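You operate a simulated robot arm through the tools that you are given. There is no shell and no other tool. Be economical: measure what you need, move in short steps, check, and stop when the job is done.

The job below is to be done with a simulated two-armed robot. You get a single attempt, and the scene is never put back.

Task
Stack the red crate on the green crate's bars and put its lid on.
Fine: hold the green crate with one hand while you slide each bar in; leave the other crate and the blue and red crates' bars.

The check looks at the end state, three seconds after you hand in, the way a careful person would. Anything else that was tipped, shoved, dropped, spilled or broken makes it a failure. A push-on lid holds only when it is set on centred and level and pressed home; a screw cap is set on level and turned clockwise until tight.

Robot
Two 7-joint arms with two-finger parallel grippers on one trunk, on a base that drives. Base frame: it is fixed to the floor where the robot stands at the start and does not move with it; the origin is under the middle of the robot, x ahead of it, y to its left, z up. Units: m, rad, N and s.
The left shoulder is at the start at [0.05, 0.177, 0.869], the right one opposite. With the tool pointing down near the work surface each hand reaches from about 0.1 to 0.62 m from the robot's upright axis, wherever it stands, measured 20 degrees to its own side. Places, roughly: black bar of the blue crate [0.4, -1.5, 0.5]; black bar of the green crate [0.6, 0, 0.5]; black bar of the red crate [0.4, -1.1, 0.5]; blue crate, red crate [0.5, -1.25, 0.5]; green crate (46x30x18 cm) [0.6, -0.2, 0.4]; white bar of the blue crate [0.8, -1.5, 0.5]; white bar of the green crate [0.6, -0.4, 0.5]; white bar of the red crate [0.8, -1.1, 0.5]. Payload 3.43 kg a hand.
The TCP of each hand is the grasp point between the finger pads, 0.034 m short of the fingertips. In the tool frame z runs along the fingers and y along their closing line. Largest opening 0.128 m; finger width 0.024, thickness 0.012; the body of the gripper, 0.048 by 0.13 m, starts 0.096 m behind the TCP.
Orientation is told as [roll, pitch, yaw] about the base's x, y, z axes, in that order, counted from this pose: with the fingers straight down and closing along the base's y, the tool's x points along the base's -x, its y along +y and its z along -z.

Tools
- The arms move only by the tool send_rows. It takes "left_steps", "right_steps" or both (then of equal length, played together; a hand with none holds still); each is a list of rows, each an object of numbers (a shift or turn left out is 0, a gripper value left out holds the last): "jaw": the closure in counts, from 0 (fully open) to 255 (shut); "dx", "dy", "dz": the shift along the base's x, y, z in m; "ax", "ay", "az": the turn, a rotation vector about the base's x, y, z in rad. In form: [{"jaw": .., "dx": .., "dy": .., "dz": .., "ax": .., "ay": .., "az": ..}, ...]. A call has 1 to 8 rows; each row is the pose to reach, as a shift and turn from the pose commanded when the call began. A row lasts 0.2 s, in which the tool goes at most 0.05 m and 0.15 rad; a call with a longer step from one row to the next is refused whole, and so is a gripper value outside its range. A pose out of reach is approached as far as the arm can. The call stops where the force on the tool passes 40 N (or 10 N more than at its start, if that is more) or the arm is blocked; 0.2 s more then pass. Each finger travels about 0.108 m/s and halts on what it meets, pressing with about 42 N; the grip force reading is that of the motor and also rises with nothing between the fingers. The clock runs only during rows and for 0.2 s after the last one: add rows that repeat a pose to give the fingers time. The reply holds the time, the measured pose of the TCP, the force on the tool along the base axes, the opening and the grip force, in the units named above and with some noise, with the torque about the TCP (base axes, N m) and any sound that the robot's microphone picked up.
- Cameras (640 x 400 px; columns grow to the right, rows downward): "scene" is now at [0.1455, -0.0454, 1.0323]; the picture's right is [-0.50, -0.87, 0.00], its down [-0.49, 0.28, -0.83] and it looks along [0.72, -0.41, -0.56] (base axes); focal length 215 px, centre (320, 200). "left" rides on the left gripper at [0.076, 0.011, -0.16] in its tool frame; the picture's right is [-0.15, 0.99, 0.00], its down [-0.88, -0.13, -0.46] and it looks along [-0.45, -0.07, 0.89] (tool axes); focal length 234 px, centre (320, 200). "right" rides on the right gripper at [0.076, -0.011, -0.16] in its tool frame; the picture's right is [0.15, 0.99, 0.00], its down [-0.88, 0.13, -0.46] and it looks along [-0.45, 0.07, 0.89] (tool axes); focal length 234 px, centre (320, 200). There is no depth. A picture from a camera that has moved, and an enlarged one, comes with that camera's place and axes in the base frame and with its lens.
- grab_frame(camera): a new picture of that camera. It takes no simulated time.
- lift_body(by): slides the trunk up (or, below 0, down) by that many m; the arms and the scene camera ride with it, the base frame stays. It gives what a move gives, with no picture.
- drive_base(legs): drives the robot by 1 to 6 legs, each [ahead, turn to the left] in m and rad, along the robot's own axes; the way and the turn of a leg run together, so that a leg with both is an arc; at most 1.5 m and 3.142 rad a leg. The arms and the cameras ride along, it lands a little off, and it stops where it bumps. It gives what a move gives.
- pan_tilt(pan, tilt): turns the head with the scene camera to pan (to the left, within 1.396 rad either way) and tilt (down, from -0.506 to 1.204), counted from straight ahead of the robot. It gives what a move gives.
- inspect(camera, box): a new picture of the part [left, top, right, bottom] of that camera's present view, enlarged. It takes no simulated time.
- hand_in(): hands the job in; it is judged then, once.

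Work in short steps. Places have to be worked out from the pictures, the camera data and where the tool is seen: move nearer, look again, correct. Check each grasp and each placing, and mend what went wrong. You have 120 turns and 88 pictures in all, those below and enlarged ones among them. Open the grippers and draw the arms clear of the work before you hand the job in, unless the task says otherwise; then end with one line.

The tools are called by a JSON object that holds its "api" and its "payload". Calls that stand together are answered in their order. send_rows: Moves the arms, as the interface text tells. Its arguments: {"type":"object","properties":{"left_steps":{"type":"array","items":{"type":"object","properties":{"jaw":{"type":"number"},"dx":{"type":"number"},"dy":{"type":"number"},"dz":{"type":"number"},"ax":{"type":"number"},"ay":{"type":"number"},"az":{"type":"number"}}}},"right_steps":{"type":"array","items":{"type":"object","properties":{"jaw":{"type":"number"},"dx":{"type":"number"},"dy":{"type":"number"},"dz":{"type":"number"},"ax":{"type":"number"},"ay":{"type":"number"},"az":{"type":"number"}}}}},"required":[]} The other tools are called the same way: lift_body (by) slides the trunk up or down; drive_base (legs) drives the base; pan_tilt (pan, tilt) turns the head that bears the scene camera; grab_frame (camera) takes a picture; inspect (camera, box) takes an enlarged picture of a part of a camera's view; hand_in () hands the job in.

At the start:

```text
clock: 0.0
left_tool_pos: [0.5074, -0.0314, 0.9225]
left_ee_rot: [0.001, -0.002, 0.0]
left_wrist_force: [0.1, 0.0, 0.3]
left_torque: [0.04, 0.0, 0.03]
left_gripper_width: 0.1281
left_grip_force: 0.1
right_tool_pos: [0.3508, -0.331, 0.8162]
right_ee_rot: [0.0, 0.0, 0.0]
right_wrist_force: [0.2, -0.1, 0.0]
right_torque: [0.05, -0.01, 0.01]
right_gripper_width: 0.1281
right_grip_force: 0.0
trunk travel left (down, up): [-0.04, 0.361]
robot x, y, heading: [-0.0046, 0.0013, 0.0]
head pan, tilt: [-0.522, 0.599]
```

scene: 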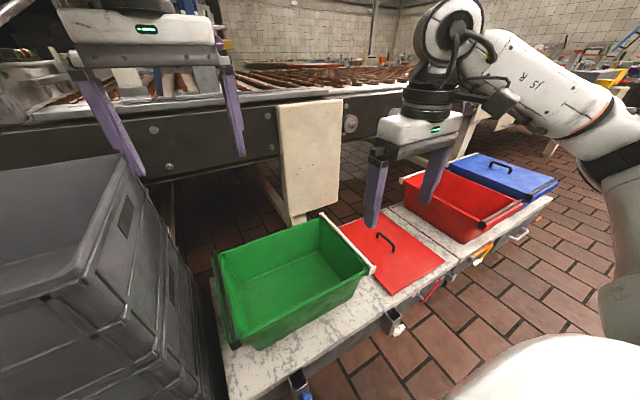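
right: 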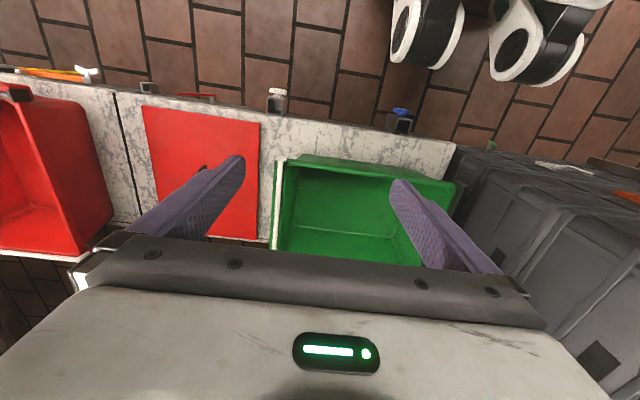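
left: 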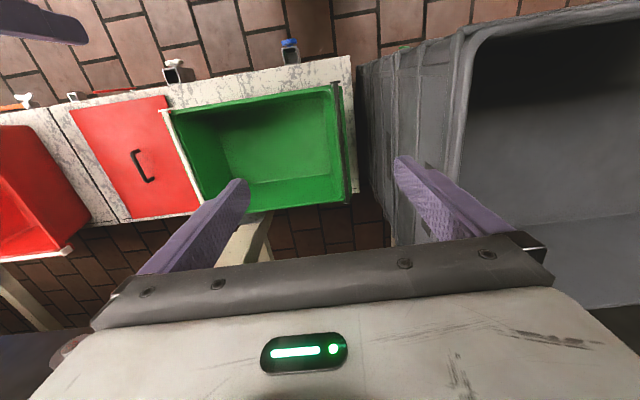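

I'll look closer at the green crate, and at the red and blue crates, before moving.

{"api": "inspect", "payload": {"camera": "scene", "box": [200, 190, 400, 360]}}

{"api": "inspect", "payload": {"camera": "scene", "box": [330, 140, 570, 300]}}

```text
2.35 times, centred on (300, 275) of scene
camera zoom: at [0.1455, -0.0454, 1.0323], right [-0.5, -0.87, 0.0], down [-0.49, 0.28, -0.83], along [0.72, -0.41, -0.56], focal length 505 px, centre (367, 24)
```

zoom: 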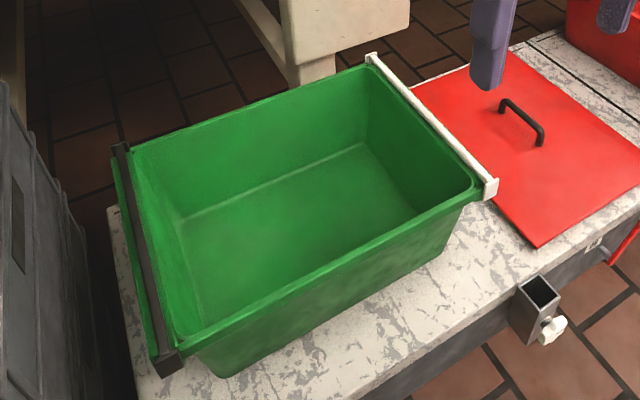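

```text
2.50 times, centred on (450, 220) of scene
camera zoom: at [0.1455, -0.0454, 1.0323], right [-0.5, -0.87, 0.0], down [-0.49, 0.28, -0.83], along [0.72, -0.41, -0.56], focal length 537 px, centre (-5, 150)
```

zoom: 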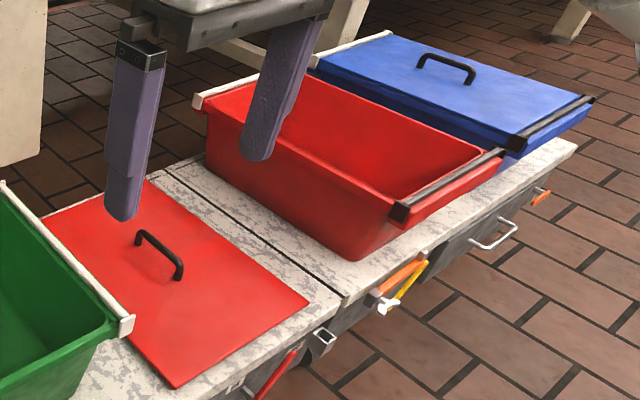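

The bars run along x at both y ends of the green crate. I'll look down in front of the robot to see the base clearance and the bench edge.

{"api": "pan_tilt", "payload": {"pan": -0.3, "tilt": 1.1}}

{"api": "grab_frame", "payload": {"camera": "scene"}}

```text
clock: 0.9
left_tool_pos: [0.5071, -0.031, 0.9237]
left_ee_rot: [-0.001, 0.0, -0.001]
left_wrist_force: [-0.8, 1.0, 0.4]
left_torque: [-0.01, -0.02, -0.03]
left_gripper_width: 0.1282
left_grip_force: 0.1
right_tool_pos: [0.3504, -0.3305, 0.8144]
right_ee_rot: [0.001, 0.0, 0.0]
right_wrist_force: [0.4, 0.2, 0.1]
right_torque: [-0.02, 0.0, 0.04]
right_gripper_width: 0.1279
right_grip_force: 0.0
trunk travel left (down, up): [-0.04, 0.361]
robot x, y, heading: [-0.0001, 0.001, -0.007]
head pan, tilt: [-0.3, 1.1]
```

```text
82 pictures are left
camera scene: at [0.1292, -0.02, 0.9936], right [-0.3, -0.96, 0.0], down [-0.85, 0.26, -0.45], along [0.43, -0.13, -0.89], focal length 215 px, centre (320, 200)
```

scene: 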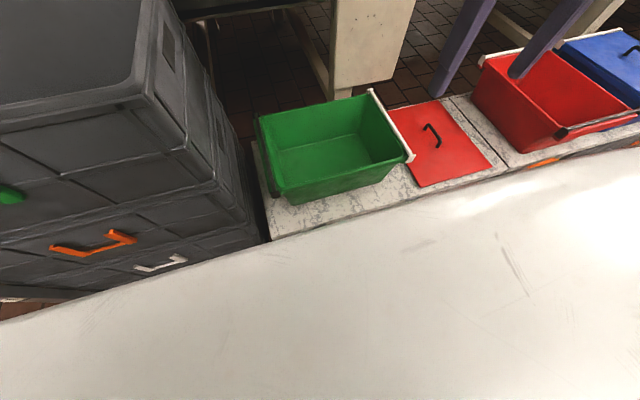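

White bar is around y≈-0.38, x 0.41–0.72; bench edge about x≈0.39. I'll back off, sidestep to face the green crate at y≈-0.2, with the head set to view it.

{"api": "drive_base", "payload": {"legs": [[-0.25, 0], [0, -0.6], [0.36, 0], [0, 0.6]]}}

{"api": "pan_tilt", "payload": {"pan": 0, "tilt": 0.85}}

{"api": "grab_frame", "payload": {"camera": "scene"}}

{"api": "grab_frame", "payload": {"camera": "right"}}

```text
clock: 8.0
left_tool_pos: [0.5438, -0.2315, 0.9231]
left_ee_rot: [0.002, 0.0, 0.002]
left_wrist_force: [0.5, 0.0, -0.7]
left_torque: [0.0, -0.03, 0.0]
left_gripper_width: 0.128
left_grip_force: 0.0
right_tool_pos: [0.3896, -0.5311, 0.8152]
right_ee_rot: [-0.003, 0.002, 0.001]
right_wrist_force: [-1.0, -0.7, 0.0]
right_torque: [0.02, 0.02, 0.03]
right_gripper_width: 0.128
right_grip_force: 0.1
trunk travel left (down, up): [-0.04, 0.361]
robot x, y, heading: [0.0381, -0.2024, -0.004]
head pan, tilt: [-0.3, 1.1]
```

```text
clock: 8.8
left_tool_pos: [0.546, -0.2303, 0.9234]
left_ee_rot: [-0.001, -0.001, 0.001]
left_wrist_force: [-0.3, -0.4, -0.5]
left_torque: [-0.03, -0.03, -0.02]
left_gripper_width: 0.1278
left_grip_force: 0.1
right_tool_pos: [0.389, -0.5308, 0.8163]
right_ee_rot: [0.001, 0.0, 0.003]
right_wrist_force: [-0.2, -0.4, -0.5]
right_torque: [-0.02, 0.01, -0.03]
right_gripper_width: 0.1277
right_grip_force: 0.0
trunk travel left (down, up): [-0.04, 0.361]
robot x, y, heading: [0.0378, -0.2036, 0.004]
head pan, tilt: [0.0, 0.85]
```

```text
81 pictures are left
camera scene: at [0.1849, -0.202, 1.0113], right [0.0, -1.0, 0.0], down [-0.75, 0.0, -0.66], along [0.66, 0.0, -0.75], focal length 215 px, centre (320, 200)
```

scene: 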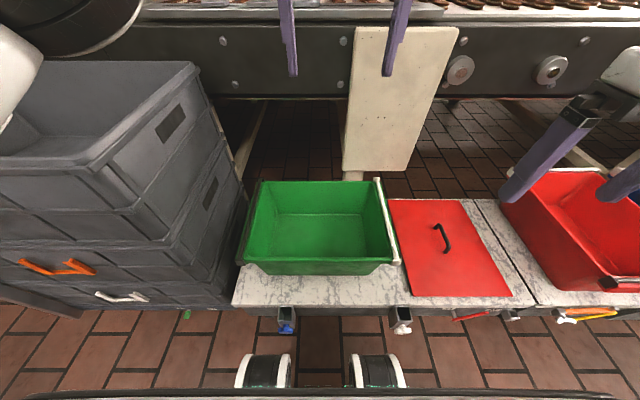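

```text
80 pictures are left
camera right: at [0.3144, -0.5425, 0.9761], right [-0.15, 0.99, 0.0], down [0.88, 0.13, 0.46], along [0.45, 0.07, -0.89], focal length 234 px, centre (320, 200)
```

right: 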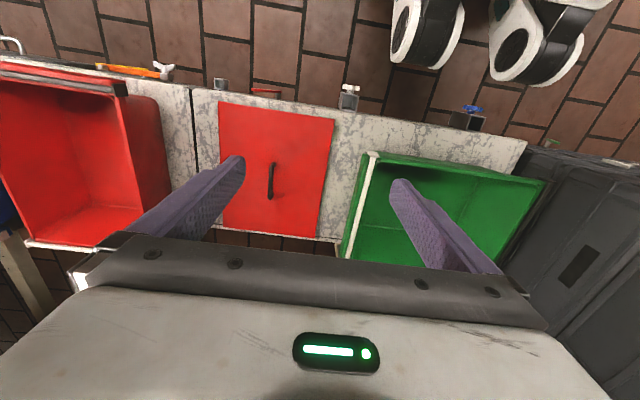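

The robot now faces the green crate squarely; bars at y≈0.0 and y≈-0.40, x 0.42–0.73. I'll zoom in on both bars.

{"api": "inspect", "payload": {"camera": "scene", "box": [225, 165, 345, 285]}}

{"api": "inspect", "payload": {"camera": "scene", "box": [330, 165, 450, 285]}}

{"api": "inspect", "payload": {"camera": "scene", "box": [490, 150, 640, 310]}}

```text
3.33 times, centred on (285, 225) of scene
camera zoom: at [0.1849, -0.202, 1.0113], right [0.0, -1.0, 0.0], down [-0.75, 0.0, -0.66], along [0.66, 0.0, -0.75], focal length 716 px, centre (437, 117)
```

zoom: 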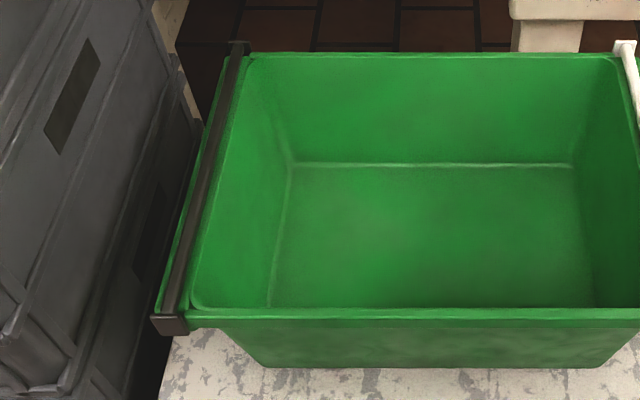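

```text
3.33 times, centred on (390, 225) of scene
camera zoom: at [0.1849, -0.202, 1.0113], right [0.0, -1.0, 0.0], down [-0.75, 0.0, -0.66], along [0.66, 0.0, -0.75], focal length 716 px, centre (87, 117)
```

zoom: 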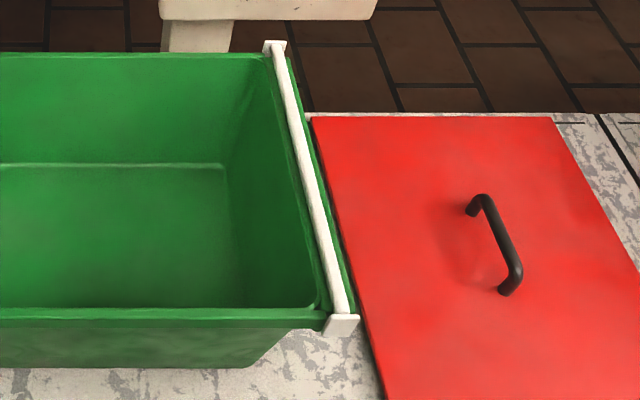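

```text
2.50 times, centred on (565, 230) of scene
camera zoom: at [0.1849, -0.202, 1.0113], right [0.0, -1.0, 0.0], down [-0.75, 0.0, -0.66], along [0.66, 0.0, -0.75], focal length 537 px, centre (-292, 125)
```

zoom: 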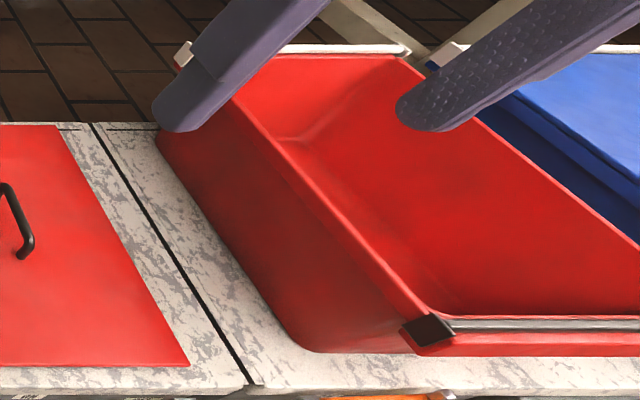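

Bars straddle the rims at the ends. I'll bring the left hand above the black bar (partly closed) and the right hand, turning to yaw 90°, above the near long wall as the holder.

{"api": "send_rows", "payload": {"left_steps": [{"jaw": 150, "dx": 0.004, "dy": 0.029, "dz": -0.01}, {"dx": 0.008, "dy": 0.058, "dz": -0.04}, {"dx": 0.012, "dy": 0.087, "dz": -0.075}, {"dx": 0.016, "dy": 0.116, "dz": -0.11}, {"dx": 0.02, "dy": 0.145, "dz": -0.145}, {"dx": 0.024, "dy": 0.174, "dz": -0.18}, {"dx": 0.028, "dy": 0.203, "dz": -0.215}, {"dx": 0.031, "dy": 0.23, "dz": -0.25}], "right_steps": [{"jaw": 100, "dx": 0.005, "dy": 0.03, "dz": -0.01, "az": 0.14}, {"dx": 0.01, "dy": 0.06, "dz": -0.02, "az": 0.28}, {"dx": 0.015, "dy": 0.09, "dz": -0.03, "az": 0.42}, {"dx": 0.02, "dy": 0.12, "dz": -0.04, "az": 0.56}, {"dx": 0.025, "dy": 0.15, "dz": -0.05, "az": 0.7}, {"dx": 0.03, "dy": 0.18, "dz": -0.06, "az": 0.84}, {"dx": 0.035, "dy": 0.21, "dz": -0.08, "az": 0.98}, {"dx": 0.04, "dy": 0.24, "dz": -0.1, "az": 1.12}]}}

{"api": "send_rows", "payload": {"right_steps": [{"az": 0.14, "dz": -0.02}, {"az": 0.28, "dz": -0.04}, {"az": 0.42, "dz": -0.06}, {"az": 0.451, "dz": -0.08}]}}

{"api": "grab_frame", "payload": {"camera": "scene"}}

{"api": "grab_frame", "payload": {"camera": "left"}}

{"api": "grab_frame", "payload": {"camera": "right"}}

```text
clock: 10.8
left_tool_pos: [0.5915, -0.0047, 0.7442]
left_ee_rot: [-0.006, -0.142, 0.001]
left_wrist_force: [-0.3, 1.2, -0.2]
left_torque: [-0.01, -0.01, 0.01]
left_gripper_width: 0.0527
left_grip_force: 0.1
right_tool_pos: [0.4247, -0.2971, 0.717]
right_ee_rot: [-0.005, -0.014, 1.124]
right_wrist_force: [-0.2, 0.4, -0.6]
right_torque: [0.02, 0.01, 0.01]
right_gripper_width: 0.078
right_grip_force: 0.0
trunk travel left (down, up): [-0.04, 0.361]
robot x, y, heading: [0.0392, -0.1986, 0.003]
head pan, tilt: [0.0, 0.85]
stopped in row 8 (left hand): the arm was blocked; the commanded pose is now the measured one
```

```text
clock: 11.8
left_tool_pos: [0.5891, -0.003, 0.7419]
left_ee_rot: [-0.004, -0.135, 0.003]
left_wrist_force: [-0.6, 0.2, 0.1]
left_torque: [-0.03, -0.01, 0.01]
left_gripper_width: 0.0528
left_grip_force: 0.0
right_tool_pos: [0.3448, -0.3036, 0.688]
right_ee_rot: [-0.015, -0.004, 1.553]
right_wrist_force: [-1.1, -0.2, 0.1]
right_torque: [0.04, -0.01, 0.03]
right_gripper_width: 0.0781
right_grip_force: 0.0
right hand out of reach, approached as far as the arm can: row 2, 3, 4
trunk travel left (down, up): [-0.04, 0.361]
robot x, y, heading: [0.0361, -0.201, 0.009]
head pan, tilt: [0.0, 0.85]
```

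```text
76 pictures are left
camera scene: at [0.1772, -0.2078, 1.0128], right [0.0, -1.0, -0.01], down [-0.74, 0.0, -0.67], along [0.67, 0.01, -0.74], focal length 215 px, centre (320, 200)
```

scene: 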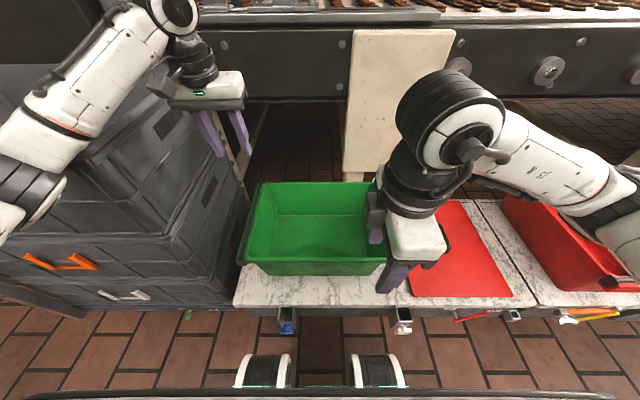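

```text
75 pictures are left
camera left: at [0.4927, 0.0095, 0.8904], right [0.14, 0.99, 0.02], down [0.81, -0.13, 0.57], along [0.57, -0.07, -0.82], focal length 234 px, centre (320, 200)
```

left: 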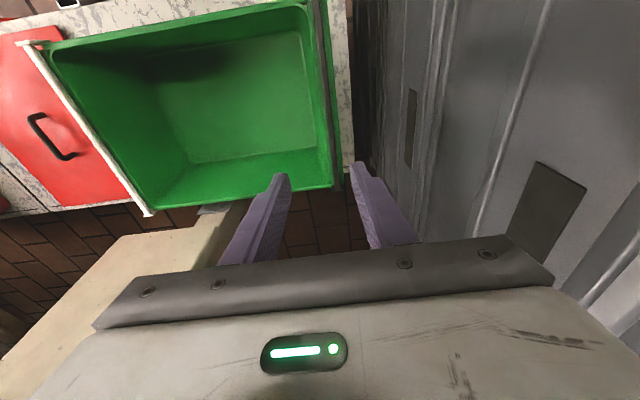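

```text
74 pictures are left
camera right: at [0.3546, -0.3802, 0.8481], right [-0.99, -0.13, -0.02], down [-0.12, 0.88, 0.46], along [-0.04, 0.46, -0.89], focal length 234 px, centre (320, 200)
```

right: 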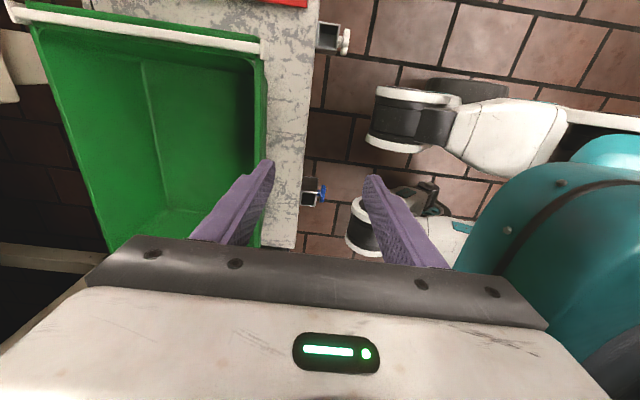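

The left arm stalled with its elbow out over the grey stack, and the right arm's 90° yaw is at its limit. I'll retract both, then stand at y≈-0.4 so the left arm comes in clear of the stack, and hold the crate by its end walls at yaw 0 instead.

{"api": "send_rows", "payload": {"left_steps": [{"dy": -0.02, "dz": 0.03, "ay": 0.03}, {"dy": -0.05, "dz": 0.06, "ay": 0.06}, {"dy": -0.08, "dz": 0.09, "ay": 0.09}, {"dy": -0.11, "dz": 0.12, "ay": 0.12}, {"dy": -0.14, "dz": 0.15, "ay": 0.135}, {"dy": -0.17, "dz": 0.17, "ay": 0.135}, {"dy": -0.2, "dz": 0.18, "ay": 0.135}, {"dy": -0.23, "dz": 0.18, "ay": 0.135}], "right_steps": [{"dz": 0.02, "dy": -0.03, "az": -0.14}, {"dz": 0.04, "dy": -0.06, "az": -0.28}, {"dz": 0.06, "dy": -0.09, "az": -0.42}, {"dz": 0.08, "dy": -0.12, "az": -0.56}, {"dz": 0.1, "dy": -0.15, "az": -0.7}, {"dz": 0.12, "dy": -0.18, "az": -0.84}, {"dz": 0.13, "dy": -0.21, "az": -0.98}, {"dz": 0.13, "dy": -0.23, "az": -1.12}]}}

{"api": "send_rows", "payload": {"right_steps": [{"az": -0.14}, {"az": -0.28}, {"az": -0.42}, {"az": -0.433, "jaw": 0}]}}

{"api": "drive_base", "payload": {"legs": [[-0.26, 0], [0, -0.6], [0.36, 0], [0, 0.6]]}}

```text
clock: 13.6
left_tool_pos: [0.5793, -0.1988, 0.8994]
left_ee_rot: [-0.04, 0.026, 0.04]
left_wrist_force: [0.0, 0.3, 0.4]
left_torque: [-0.03, -0.02, -0.03]
left_gripper_width: 0.0526
left_grip_force: 0.0
left hand out of reach, approached as far as the arm can: row 7, 8
right_tool_pos: [0.3481, -0.5288, 0.8144]
right_ee_rot: [-0.003, 0.0, 0.454]
right_wrist_force: [0.0, 0.0, 0.3]
right_torque: [-0.02, -0.01, 0.01]
right_gripper_width: 0.0779
right_grip_force: 0.0
trunk travel left (down, up): [-0.04, 0.361]
robot x, y, heading: [0.0373, -0.2021, 0.002]
head pan, tilt: [0.0, 0.85]
```

```text
clock: 14.6
left_tool_pos: [0.5794, -0.1993, 0.8944]
left_ee_rot: [-0.031, 0.036, 0.039]
left_wrist_force: [-0.4, -0.9, -0.8]
left_torque: [0.03, 0.01, 0.04]
left_gripper_width: 0.0526
left_grip_force: 0.0
right_tool_pos: [0.3471, -0.5304, 0.8152]
right_ee_rot: [0.001, 0.001, 0.02]
right_wrist_force: [-0.7, -0.1, 0.2]
right_torque: [-0.01, 0.0, -0.02]
right_gripper_width: 0.1281
right_grip_force: 0.0
trunk travel left (down, up): [-0.04, 0.361]
robot x, y, heading: [0.0356, -0.1994, 0.006]
head pan, tilt: [0.0, 0.85]
```

```text
clock: 19.8
left_tool_pos: [0.4904, -0.6815, 0.8932]
left_ee_rot: [-0.031, 0.036, -0.551]
left_wrist_force: [-1.7, -0.2, -0.8]
left_torque: [0.0, 0.02, -0.01]
left_gripper_width: 0.0526
left_grip_force: 0.1
right_tool_pos: [0.1094, -0.8258, 0.8146]
right_ee_rot: [0.002, -0.001, -0.578]
right_wrist_force: [0.1, -0.5, 0.9]
right_torque: [-0.03, 0.0, 0.01]
right_gripper_width: 0.128
right_grip_force: 0.2
trunk travel left (down, up): [-0.04, 0.361]
robot x, y, heading: [0.0355, -0.3822, -0.594]
head pan, tilt: [0.0, 0.85]
stopped in leg 3: the robot was blocked; the commanded pose is now the measured one
```

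The base was blocked at (0.036,-0.38) with heading -0.59. I'll back off slightly, and look at what touched.

{"api": "drive_base", "payload": {"legs": [[-0.06, 0]]}}

{"api": "pan_tilt", "payload": {"pan": 0.3, "tilt": 1.0}}

{"api": "grab_frame", "payload": {"camera": "scene"}}

```text
clock: 20.7
left_tool_pos: [0.4401, -0.6471, 0.8925]
left_ee_rot: [-0.031, 0.036, -0.552]
left_wrist_force: [0.4, -0.1, -0.2]
left_torque: [0.0, -0.03, -0.01]
left_gripper_width: 0.053
left_grip_force: 0.0
right_tool_pos: [0.06, -0.7923, 0.8148]
right_ee_rot: [-0.001, 0.001, -0.578]
right_wrist_force: [0.0, 0.3, -0.3]
right_torque: [-0.01, -0.01, 0.0]
right_gripper_width: 0.128
right_grip_force: 0.0
trunk travel left (down, up): [-0.04, 0.361]
robot x, y, heading: [-0.015, -0.3455, -0.588]
head pan, tilt: [0.0, 0.85]
```

```text
clock: 21.5
left_tool_pos: [0.4412, -0.646, 0.8935]
left_ee_rot: [-0.031, 0.036, -0.553]
left_wrist_force: [-0.1, -0.1, 0.1]
left_torque: [0.0, 0.01, -0.01]
left_gripper_width: 0.0527
left_grip_force: 0.1
right_tool_pos: [0.0598, -0.7914, 0.815]
right_ee_rot: [0.0, -0.001, -0.578]
right_wrist_force: [0.5, 0.3, -0.2]
right_torque: [0.02, -0.02, 0.0]
right_gripper_width: 0.128
right_grip_force: 0.1
trunk travel left (down, up): [-0.04, 0.361]
robot x, y, heading: [-0.0117, -0.3463, -0.597]
head pan, tilt: [0.3, 1.0]
```

```text
73 pictures are left
camera scene: at [0.1117, -0.4059, 1.0002], right [-0.29, -0.96, 0.0], down [-0.8, 0.25, -0.54], along [0.52, -0.16, -0.84], focal length 215 px, centre (320, 200)
```

scene: 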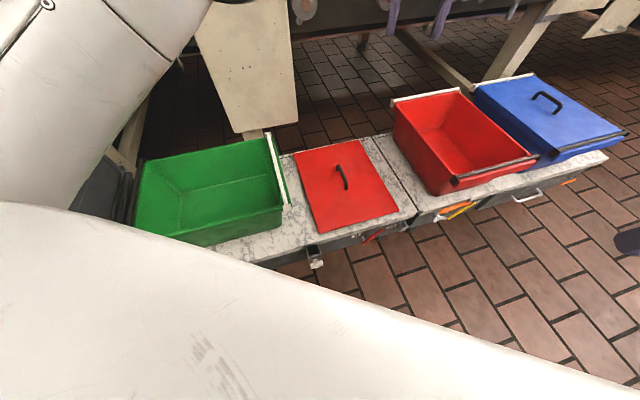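

Nothing on the bench moved; the wide base's corner just reached the bench side while angled. I'll do the sidestep further back, then go straight in to about (0.07,-0.41).

{"api": "drive_base", "payload": {"legs": [[-0.1, 0], [0, -0.75], [0.12, 0], [0, 1.344], [0.14, 0]]}}

{"api": "pan_tilt", "payload": {"pan": 0.2, "tilt": 0.85}}

{"api": "grab_frame", "payload": {"camera": "scene"}}

```text
clock: 29.5
left_tool_pos: [0.5815, -0.4212, 0.8927]
left_ee_rot: [-0.031, 0.037, 0.015]
left_wrist_force: [-0.9, 0.4, 0.0]
left_torque: [0.0, 0.02, 0.0]
left_gripper_width: 0.0526
left_grip_force: 0.0
right_tool_pos: [0.3359, -0.7473, 0.8137]
right_ee_rot: [0.0, -0.001, -0.012]
right_wrist_force: [1.1, 0.1, -0.6]
right_torque: [-0.01, -0.04, 0.01]
right_gripper_width: 0.1282
right_grip_force: 0.0
trunk travel left (down, up): [-0.04, 0.361]
robot x, y, heading: [0.0351, -0.4105, -0.033]
head pan, tilt: [0.3, 1.0]
stopped in leg 5: the robot was blocked; the commanded pose is now the measured one
```

```text
clock: 30.2
left_tool_pos: [0.5817, -0.4223, 0.8919]
left_ee_rot: [-0.032, 0.037, 0.014]
left_wrist_force: [0.7, -0.9, 0.4]
left_torque: [0.04, -0.01, 0.01]
left_gripper_width: 0.0528
left_grip_force: 0.0
right_tool_pos: [0.3366, -0.7473, 0.8151]
right_ee_rot: [0.0, 0.001, -0.011]
right_wrist_force: [0.3, 0.0, -0.6]
right_torque: [0.01, -0.02, -0.01]
right_gripper_width: 0.1279
right_grip_force: 0.0
trunk travel left (down, up): [-0.04, 0.361]
robot x, y, heading: [0.0351, -0.4098, -0.026]
head pan, tilt: [0.201, 0.85]
```

```text
72 pictures are left
camera scene: at [0.1822, -0.3988, 1.0113], right [0.17, -0.99, 0.0], down [-0.74, -0.13, -0.66], along [0.65, 0.11, -0.75], focal length 215 px, centre (320, 200)
```

scene: 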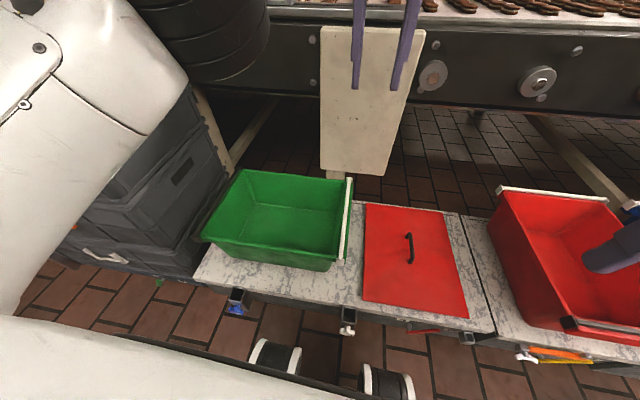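

It stops at x≈0.035, evidently the nearest the base may stand; the crates look undisturbed. I'll move the left hand over the black bar from here, first across, then down.

{"api": "send_rows", "payload": {"left_steps": [{"dy": 0.048, "ax": 0.03, "ay": -0.03}, {"dy": 0.096, "ax": 0.032, "ay": -0.037, "az": -0.014}, {"dx": -0.005, "dy": 0.144, "ax": 0.032, "ay": -0.037, "az": -0.014}, {"dx": -0.01, "dy": 0.19, "dz": -0.02, "ax": 0.032, "ay": -0.037, "az": -0.014}, {"dx": -0.015, "dy": 0.235, "dz": -0.04, "ax": 0.032, "ay": -0.037, "az": -0.014}, {"dx": -0.02, "dy": 0.28, "dz": -0.06, "ax": 0.032, "ay": -0.037, "az": -0.014}, {"dx": -0.02, "dy": 0.325, "dz": -0.08, "ax": 0.032, "ay": -0.037, "az": -0.014}, {"dx": -0.02, "dy": 0.37, "dz": -0.1, "ax": 0.032, "ay": -0.037, "az": -0.014}]}}

{"api": "send_rows", "payload": {"left_steps": [{"dy": 0.03, "dz": -0.03}, {"dy": 0.052, "dz": -0.06}, {"dy": 0.052, "dz": -0.1}, {"dy": 0.052, "dz": -0.14}, {"dy": 0.052, "dz": -0.17}]}}

{"api": "grab_frame", "payload": {"camera": "scene"}}

{"api": "grab_frame", "payload": {"camera": "left"}}

```text
refused: row 4 steps farther than a row can; nothing moved
```

```text
clock: 31.4
left_tool_pos: [0.5796, -0.3683, 0.7203]
left_ee_rot: [-0.031, 0.035, 0.015]
left_wrist_force: [0.0, 0.6, 0.4]
left_torque: [-0.01, 0.03, -0.01]
left_gripper_width: 0.0528
left_grip_force: 0.1
right_tool_pos: [0.3357, -0.7469, 0.8156]
right_ee_rot: [0.0, 0.0, -0.011]
right_wrist_force: [0.1, 0.9, 0.0]
right_torque: [-0.03, 0.01, 0.01]
right_gripper_width: 0.128
right_grip_force: 0.0
trunk travel left (down, up): [-0.04, 0.361]
robot x, y, heading: [0.033, -0.4087, -0.031]
head pan, tilt: [0.201, 0.85]
```

```text
71 pictures are left
camera scene: at [0.1822, -0.3988, 1.0114], right [0.17, -0.99, 0.0], down [-0.74, -0.13, -0.66], along [0.65, 0.11, -0.75], focal length 215 px, centre (320, 200)
```

scene: 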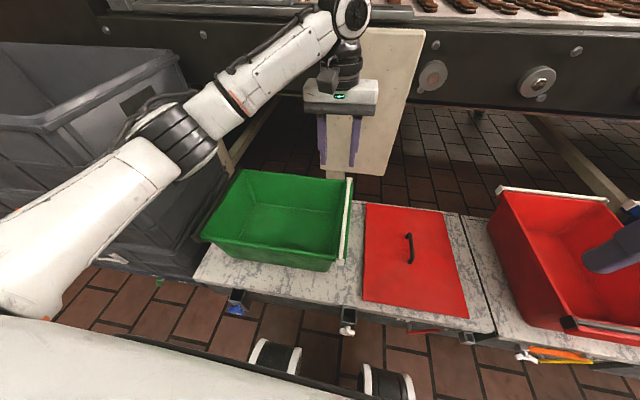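

```text
70 pictures are left
camera left: at [0.5086, -0.3533, 0.8841], right [0.13, 0.99, -0.04], down [0.9, -0.1, 0.43], along [0.42, -0.09, -0.9], focal length 234 px, centre (320, 200)
```

left: 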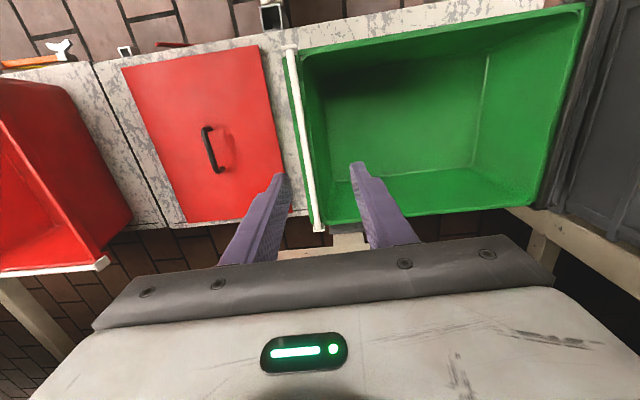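

Only the second call ran, fine: the left hand is at (0.58,-0.37,0.72). I'll carry it across to the black bar at this height with orientation trimmed.

{"api": "send_rows", "payload": {"left_steps": [{"dy": 0.045, "ax": 0.03, "ay": -0.03}, {"dy": 0.09, "ax": 0.032, "ay": -0.037, "az": -0.014}, {"dx": -0.005, "dy": 0.135, "ax": 0.032, "ay": -0.037, "az": -0.014}, {"dx": -0.01, "dy": 0.18, "ax": 0.032, "ay": -0.037, "az": -0.014}, {"dx": -0.015, "dy": 0.225, "ax": 0.032, "ay": -0.037, "az": -0.014}, {"dx": -0.02, "dy": 0.27, "ax": 0.032, "ay": -0.037, "az": -0.014}, {"dx": -0.025, "dy": 0.315, "ax": 0.032, "ay": -0.037, "az": -0.014}, {"dx": -0.03, "dy": 0.36, "ax": 0.032, "ay": -0.037, "az": -0.014}]}}

{"api": "grab_frame", "payload": {"camera": "scene"}}

{"api": "grab_frame", "payload": {"camera": "left"}}

```text
clock: 33.2
left_tool_pos: [0.5543, -0.0107, 0.7224]
left_ee_rot: [0.001, 0.0, -0.003]
left_wrist_force: [-0.6, -0.9, -0.2]
left_torque: [-0.02, -0.02, 0.0]
left_gripper_width: 0.0527
left_grip_force: 0.0
right_tool_pos: [0.3366, -0.7483, 0.8159]
right_ee_rot: [0.0, 0.0, -0.01]
right_wrist_force: [-0.6, 0.5, 0.2]
right_torque: [0.0, -0.01, 0.0]
right_gripper_width: 0.1281
right_grip_force: 0.1
trunk travel left (down, up): [-0.04, 0.361]
robot x, y, heading: [0.0381, -0.4077, -0.028]
head pan, tilt: [0.201, 0.85]
```

```text
69 pictures are left
camera scene: at [0.1823, -0.3989, 1.0113], right [0.17, -0.99, 0.0], down [-0.74, -0.13, -0.66], along [0.65, 0.11, -0.75], focal length 215 px, centre (320, 200)
```

scene: 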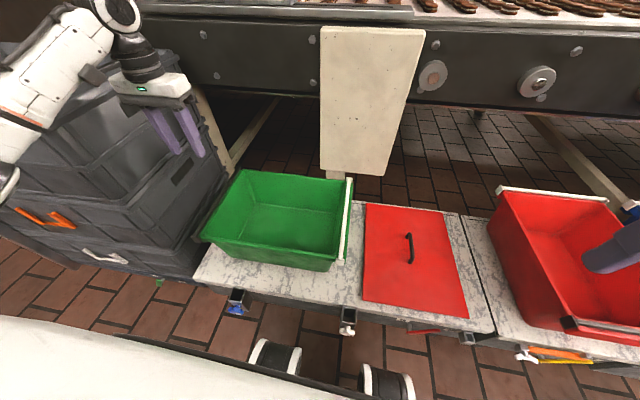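

```text
68 pictures are left
camera left: at [0.4772, 0.0012, 0.883], right [0.15, 0.99, 0.0], down [0.88, -0.13, 0.46], along [0.45, -0.07, -0.89], focal length 234 px, centre (320, 200)
```

left: 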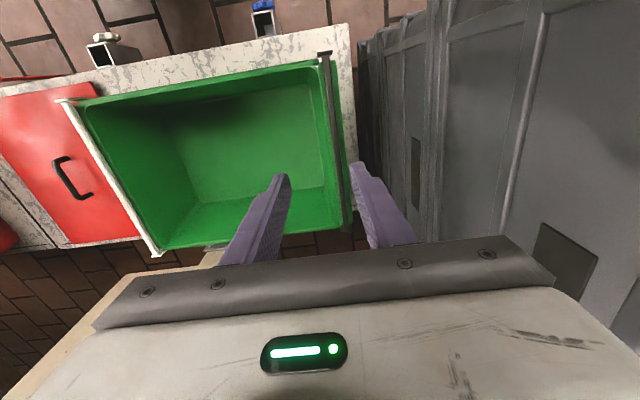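

The bar lies at y≈0.01; the hand is nearly above it with clearance from the stack. I'll lower to z≈0.58 and check.

{"api": "send_rows", "payload": {"left_steps": [{"dx": 0.005, "dy": 0.01, "dz": -0.035}, {"dx": 0.01, "dy": 0.018, "dz": -0.07}, {"dx": 0.01, "dy": 0.018, "dz": -0.105}, {"dx": 0.01, "dy": 0.018, "dz": -0.14}]}}

{"api": "inspect", "payload": {"camera": "scene", "box": [100, 100, 290, 280]}}

{"api": "inspect", "payload": {"camera": "left", "box": [200, 50, 420, 260]}}

```text
clock: 34.2
left_tool_pos: [0.5609, 0.0088, 0.5803]
left_ee_rot: [0.0, -0.001, -0.002]
left_wrist_force: [-0.3, -0.3, 0.3]
left_torque: [0.01, 0.05, 0.01]
left_gripper_width: 0.0525
left_grip_force: 0.0
right_tool_pos: [0.3361, -0.7485, 0.8156]
right_ee_rot: [0.0, 0.001, -0.011]
right_wrist_force: [-0.2, -0.6, -0.1]
right_torque: [0.0, -0.01, 0.02]
right_gripper_width: 0.1277
right_grip_force: 0.0
trunk travel left (down, up): [-0.04, 0.361]
robot x, y, heading: [0.035, -0.4109, -0.026]
head pan, tilt: [0.201, 0.85]
```

```text
2.22 times, centred on (195, 190) of scene
camera zoom: at [0.1822, -0.3989, 1.0114], right [0.17, -0.99, 0.0], down [-0.74, -0.13, -0.66], along [0.65, 0.11, -0.75], focal length 477 px, centre (598, 222)
```

zoom: 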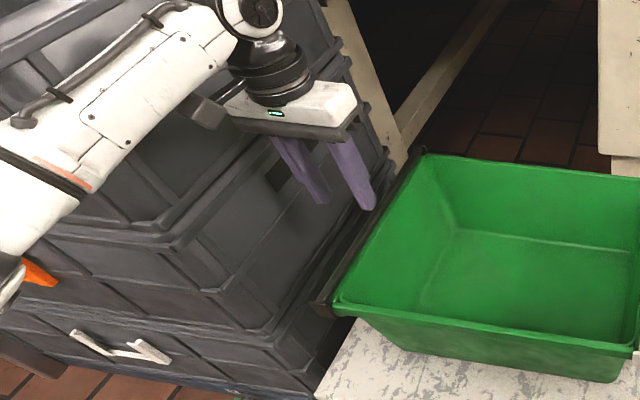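

```text
1.90 times, centred on (310, 155) of left
camera zoom: at [0.485, 0.0195, 0.7405], right [0.15, 0.99, 0.0], down [0.88, -0.13, 0.46], along [0.45, -0.07, -0.89], focal length 446 px, centre (339, 286)
```

zoom: 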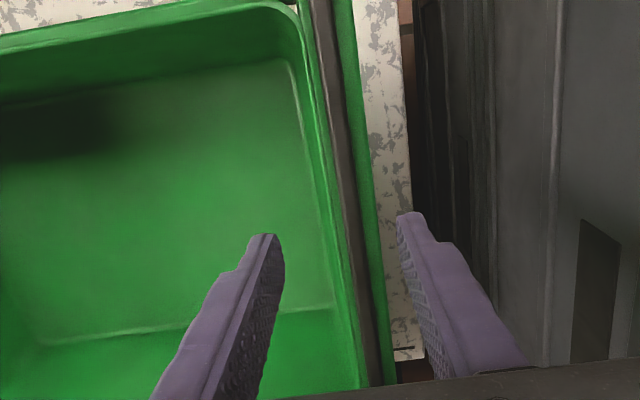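

Bar at y≈0.012, top roughly z≈0.47–0.49. I'll narrow the jaws and descend so the tips sit just around bar-top height, watching force.

{"api": "send_rows", "payload": {"left_steps": [{"jaw": 175, "dx": 0.008, "dy": 0.004, "dz": -0.025}, {"dx": 0.015, "dy": 0.004, "dz": -0.05}, {"dx": 0.02, "dy": 0.004, "dz": -0.065}]}}

{"api": "inspect", "payload": {"camera": "scene", "box": [150, 120, 270, 260]}}

{"api": "inspect", "payload": {"camera": "left", "box": [240, 50, 400, 240]}}

```text
clock: 35.0
left_tool_pos: [0.5816, 0.0121, 0.5158]
left_ee_rot: [-0.001, -0.005, 0.0]
left_wrist_force: [0.0, -0.1, 0.0]
left_torque: [0.0, 0.01, 0.0]
left_gripper_width: 0.0404
left_grip_force: 0.1
right_tool_pos: [0.3366, -0.7463, 0.814]
right_ee_rot: [-0.002, 0.002, -0.011]
right_wrist_force: [-0.1, -0.1, 0.5]
right_torque: [0.0, -0.01, 0.01]
right_gripper_width: 0.128
right_grip_force: 0.1
trunk travel left (down, up): [-0.04, 0.361]
robot x, y, heading: [0.0396, -0.4087, -0.035]
head pan, tilt: [0.201, 0.85]
```

```text
2.86 times, centred on (210, 190) of scene
camera zoom: at [0.1823, -0.3988, 1.0113], right [0.17, -0.99, 0.0], down [-0.74, -0.13, -0.66], along [0.65, 0.11, -0.75], focal length 614 px, centre (634, 229)
```

zoom: 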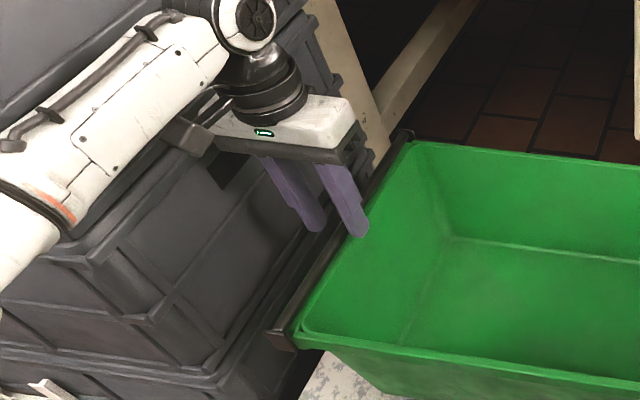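

```text
2.11 times, centred on (320, 145) of left
camera zoom: at [0.5052, 0.0244, 0.6764], right [0.15, 0.99, 0.0], down [0.88, -0.13, 0.46], along [0.45, -0.07, -0.89], focal length 493 px, centre (320, 316)
```

zoom: 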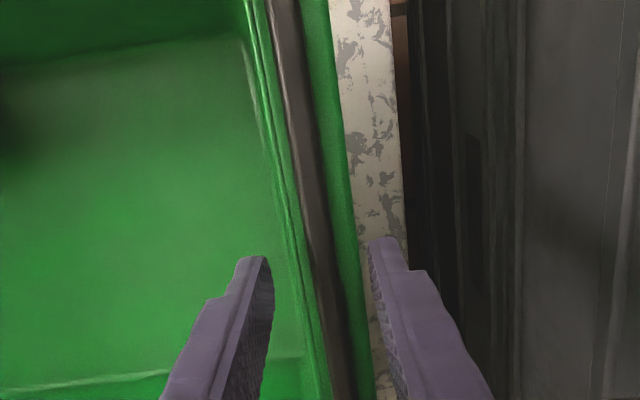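

Left fingers straddle bar and flange. Before pushing, I'll bring the right hand, fully open, to the white end of the crate to hold it.

{"api": "send_rows", "payload": {"right_steps": [{"dx": 0.03, "dy": 0.035}, {"dx": 0.06, "dy": 0.07}, {"dx": 0.09, "dy": 0.105}, {"dx": 0.12, "dy": 0.14}, {"dx": 0.15, "dy": 0.175, "dz": -0.01}, {"dx": 0.18, "dy": 0.21, "dz": -0.03}, {"dx": 0.205, "dy": 0.245, "dz": -0.05}, {"dx": 0.225, "dy": 0.28, "dz": -0.07}]}}

{"api": "send_rows", "payload": {"right_steps": [{"dx": 0.01, "dy": 0.03, "dz": -0.03}, {"dx": 0.01, "dy": 0.057, "dz": -0.06}, {"dx": 0.01, "dy": 0.057, "dz": -0.1}, {"dx": 0.01, "dy": 0.057, "dz": -0.14}, {"dx": 0.01, "dy": 0.057, "dz": -0.175}]}}

{"api": "grab_frame", "payload": {"camera": "right"}}

```text
refused: row 6 steps farther than a row can; nothing moved
```

```text
clock: 36.2
left_tool_pos: [0.5818, 0.013, 0.5156]
left_ee_rot: [0.001, -0.001, 0.0]
left_wrist_force: [0.4, 0.1, 0.1]
left_torque: [0.01, 0.02, 0.04]
left_gripper_width: 0.0401
left_grip_force: 0.0
right_tool_pos: [0.3457, -0.6914, 0.6402]
right_ee_rot: [0.0, -0.001, -0.01]
right_wrist_force: [0.1, 0.6, -0.1]
right_torque: [0.01, 0.02, -0.04]
right_gripper_width: 0.1279
right_grip_force: 0.0
trunk travel left (down, up): [-0.04, 0.361]
robot x, y, heading: [0.0373, -0.407, -0.033]
head pan, tilt: [0.201, 0.85]
```

```text
63 pictures are left
camera right: at [0.2711, -0.7015, 0.7994], right [-0.13, 0.99, 0.0], down [0.88, 0.12, 0.46], along [0.45, 0.06, -0.89], focal length 234 px, centre (320, 200)
```

right: 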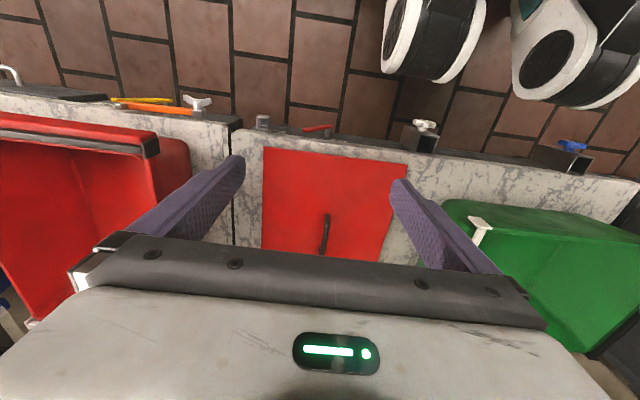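

The hand is clear at z 0.64; I'll carry it straight over to above the white end.

{"api": "send_rows", "payload": {"right_steps": [{"dx": 0.028, "dy": 0.035}, {"dx": 0.056, "dy": 0.07}, {"dx": 0.084, "dy": 0.105}, {"dx": 0.112, "dy": 0.14}, {"dx": 0.14, "dy": 0.175}, {"dx": 0.168, "dy": 0.21}, {"dx": 0.196, "dy": 0.245}, {"dx": 0.225, "dy": 0.28}]}}

{"api": "grab_frame", "payload": {"camera": "right"}}

{"api": "grab_frame", "payload": {"camera": "scene"}}

```text
clock: 38.0
left_tool_pos: [0.5818, 0.0123, 0.5162]
left_ee_rot: [0.002, -0.002, 0.0]
left_wrist_force: [-0.1, -0.1, -0.6]
left_torque: [0.01, 0.0, -0.01]
left_gripper_width: 0.0399
left_grip_force: 0.1
right_tool_pos: [0.573, -0.4102, 0.6407]
right_ee_rot: [0.0, 0.0, -0.01]
right_wrist_force: [0.2, 0.9, 0.0]
right_torque: [0.01, 0.02, -0.03]
right_gripper_width: 0.1282
right_grip_force: 0.1
trunk travel left (down, up): [-0.04, 0.361]
robot x, y, heading: [0.0379, -0.407, -0.026]
head pan, tilt: [0.201, 0.85]
```

```text
62 pictures are left
camera right: at [0.4981, -0.4203, 0.8006], right [-0.14, 0.99, 0.0], down [0.88, 0.12, 0.46], along [0.45, 0.06, -0.89], focal length 234 px, centre (320, 200)
```

right: 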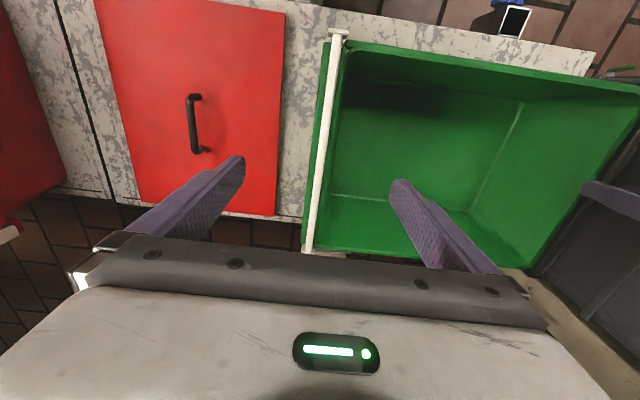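

```text
61 pictures are left
camera scene: at [0.1823, -0.3989, 1.0113], right [0.17, -0.99, 0.0], down [-0.74, -0.13, -0.66], along [0.65, 0.11, -0.75], focal length 215 px, centre (320, 200)
```

scene: 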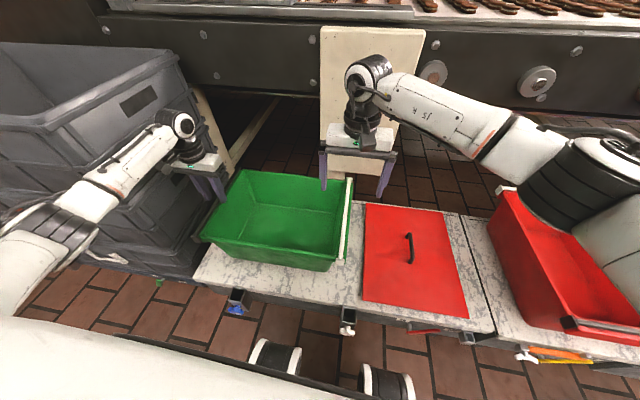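

White end flange centre is about y≈-0.404. I'll lower the right hand over it and narrow the jaws, then look.

{"api": "send_rows", "payload": {"right_steps": [{"dy": 0.005, "dz": -0.04, "jaw": 60}, {"dy": 0.005, "dz": -0.08, "jaw": 100}, {"dy": 0.005, "dz": -0.12, "jaw": 120}, {"dy": 0.005, "dz": -0.155, "jaw": 135}]}}

{"api": "grab_frame", "payload": {"camera": "right"}}

{"api": "inspect", "payload": {"camera": "scene", "box": [280, 90, 440, 290]}}

```text
clock: 39.0
left_tool_pos: [0.5812, 0.0119, 0.5163]
left_ee_rot: [0.0, 0.0, -0.001]
left_wrist_force: [-0.3, 0.5, -0.3]
left_torque: [0.03, -0.02, -0.01]
left_gripper_width: 0.04
left_grip_force: 0.0
right_tool_pos: [0.5719, -0.4046, 0.4849]
right_ee_rot: [0.0, 0.002, -0.01]
right_wrist_force: [0.1, 0.9, -0.4]
right_torque: [-0.02, -0.05, 0.0]
right_gripper_width: 0.0602
right_grip_force: 0.0
trunk travel left (down, up): [-0.04, 0.361]
robot x, y, heading: [0.04, -0.4082, -0.028]
head pan, tilt: [0.201, 0.85]
```

```text
60 pictures are left
camera right: at [0.4967, -0.4149, 0.6447], right [-0.14, 0.99, 0.0], down [0.88, 0.12, 0.46], along [0.45, 0.06, -0.89], focal length 234 px, centre (320, 200)
```

right: 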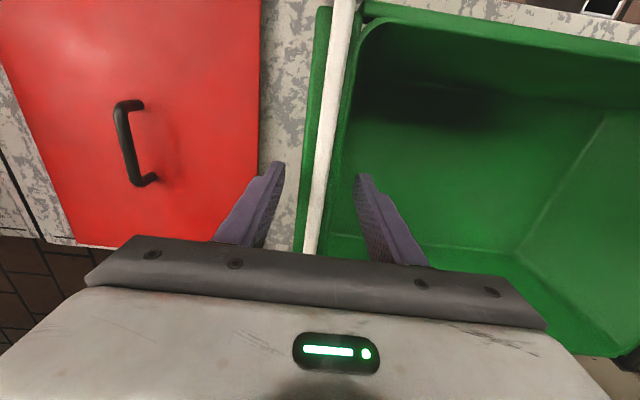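

```text
2.00 times, centred on (360, 190) of scene
camera zoom: at [0.1822, -0.3988, 1.0114], right [0.17, -0.99, 0.0], down [-0.74, -0.13, -0.66], along [0.65, 0.11, -0.75], focal length 430 px, centre (240, 220)
```

zoom: 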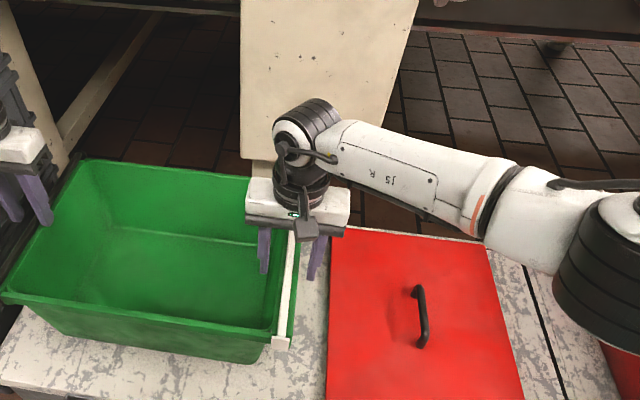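

The fingers straddle the white-end flange evenly. Closing the right hand to hold.

{"api": "send_rows", "payload": {"right_steps": [{"jaw": 160}, {"jaw": 185}, {"jaw": 210}, {"jaw": 230}]}}

```text
clock: 40.0
left_tool_pos: [0.5818, 0.0116, 0.5163]
left_ee_rot: [0.003, 0.002, 0.0]
left_wrist_force: [-0.7, -0.2, -0.5]
left_torque: [-0.02, 0.03, 0.02]
left_gripper_width: 0.0403
left_grip_force: 0.0
right_tool_pos: [0.5716, -0.4062, 0.4842]
right_ee_rot: [0.0, 0.001, -0.009]
right_wrist_force: [-1.2, -2.5, -0.2]
right_torque: [0.21, 0.08, 0.62]
right_gripper_width: 0.0321
right_grip_force: 42.2
trunk travel left (down, up): [-0.04, 0.361]
robot x, y, heading: [0.0346, -0.4088, -0.029]
head pan, tilt: [0.201, 0.85]
```

Held: flange 32 mm wide. Now the left: narrow to ~25 mm and descend gently until the tips touch the flange or pass the bar.

{"api": "send_rows", "payload": {"left_steps": [{"jaw": 205}, {"jaw": 205, "dz": -0.006}, {"dz": -0.012}, {"dz": -0.018}]}}

{"api": "inspect", "payload": {"camera": "left", "box": [240, 50, 400, 240]}}

{"api": "inspect", "payload": {"camera": "scene", "box": [170, 140, 260, 250]}}

```text
clock: 41.0
left_tool_pos: [0.5808, 0.0139, 0.5032]
left_ee_rot: [0.001, -0.005, 0.002]
left_wrist_force: [-6.6, -0.9, 22.2]
left_torque: [0.33, 0.49, -0.02]
left_gripper_width: 0.0249
left_grip_force: 0.0
right_tool_pos: [0.5705, -0.4044, 0.4854]
right_ee_rot: [0.005, -0.001, -0.011]
right_wrist_force: [0.9, 3.0, 0.2]
right_torque: [-0.04, 0.87, 0.54]
right_gripper_width: 0.032
right_grip_force: 42.4
trunk travel left (down, up): [-0.04, 0.361]
robot x, y, heading: [0.0379, -0.4102, -0.028]
head pan, tilt: [0.201, 0.85]
```

```text
2.11 times, centred on (320, 145) of left
camera zoom: at [0.5035, 0.0251, 0.6639], right [0.15, 0.99, 0.0], down [0.88, -0.13, 0.46], along [0.46, -0.06, -0.89], focal length 493 px, centre (320, 316)
```

zoom: 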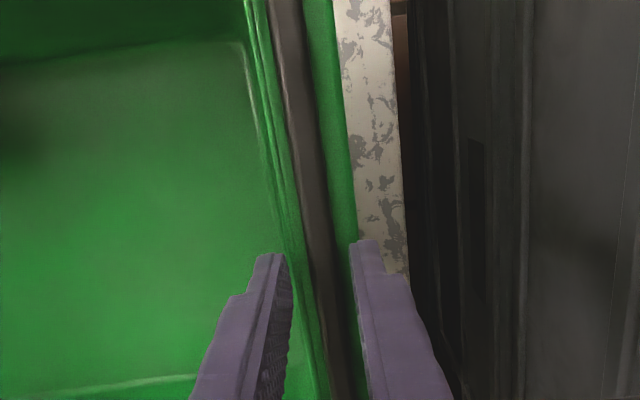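

```text
3.64 times, centred on (215, 195) of scene
camera zoom: at [0.181, -0.3998, 1.0121], right [0.17, -0.99, 0.0], down [-0.74, -0.13, -0.66], along [0.65, 0.11, -0.75], focal length 781 px, centre (702, 218)
```

zoom: 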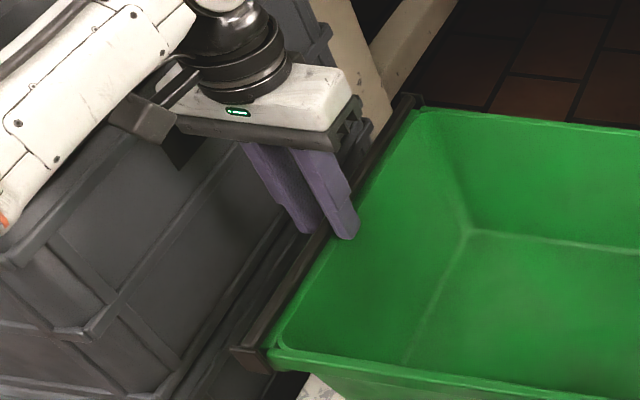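

Contact at tips z≈0.469 (rim/flange level). I'll ease up to just off it and close on the bar.

{"api": "send_rows", "payload": {"left_steps": [{"dz": 0.008}, {"dz": 0.008, "jaw": 225}, {"dz": 0.008, "jaw": 255}, {"dz": 0.008, "jaw": 255}]}}

{"api": "inspect", "payload": {"camera": "left", "box": [240, 50, 400, 240]}}

```text
clock: 42.0
left_tool_pos: [0.5808, 0.0122, 0.5068]
left_ee_rot: [0.0, 0.0, 0.0]
left_wrist_force: [1.7, 2.5, 0.1]
left_torque: [0.12, 0.36, 0.04]
left_gripper_width: 0.0115
left_grip_force: 42.0
right_tool_pos: [0.5705, -0.4052, 0.4853]
right_ee_rot: [0.0, -0.001, -0.011]
right_wrist_force: [-3.8, -2.9, 1.7]
right_torque: [1.03, -0.51, 0.86]
right_gripper_width: 0.0317
right_grip_force: 42.4
trunk travel left (down, up): [-0.04, 0.361]
robot x, y, heading: [0.0384, -0.41, -0.031]
head pan, tilt: [0.201, 0.85]
```

```text
2.11 times, centred on (320, 145) of left
camera zoom: at [0.5041, 0.0244, 0.6668], right [0.15, 0.99, 0.0], down [0.88, -0.13, 0.45], along [0.45, -0.07, -0.89], focal length 493 px, centre (320, 316)
```

zoom: 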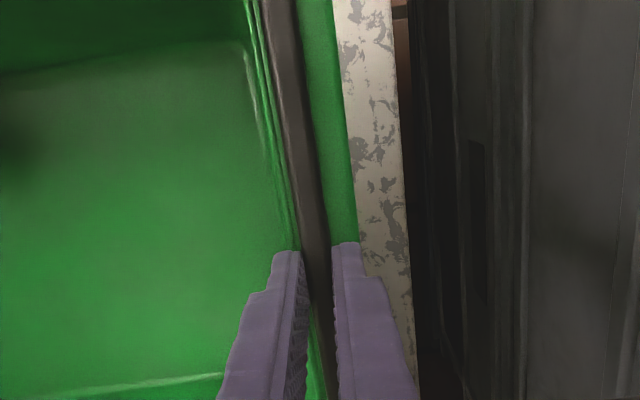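

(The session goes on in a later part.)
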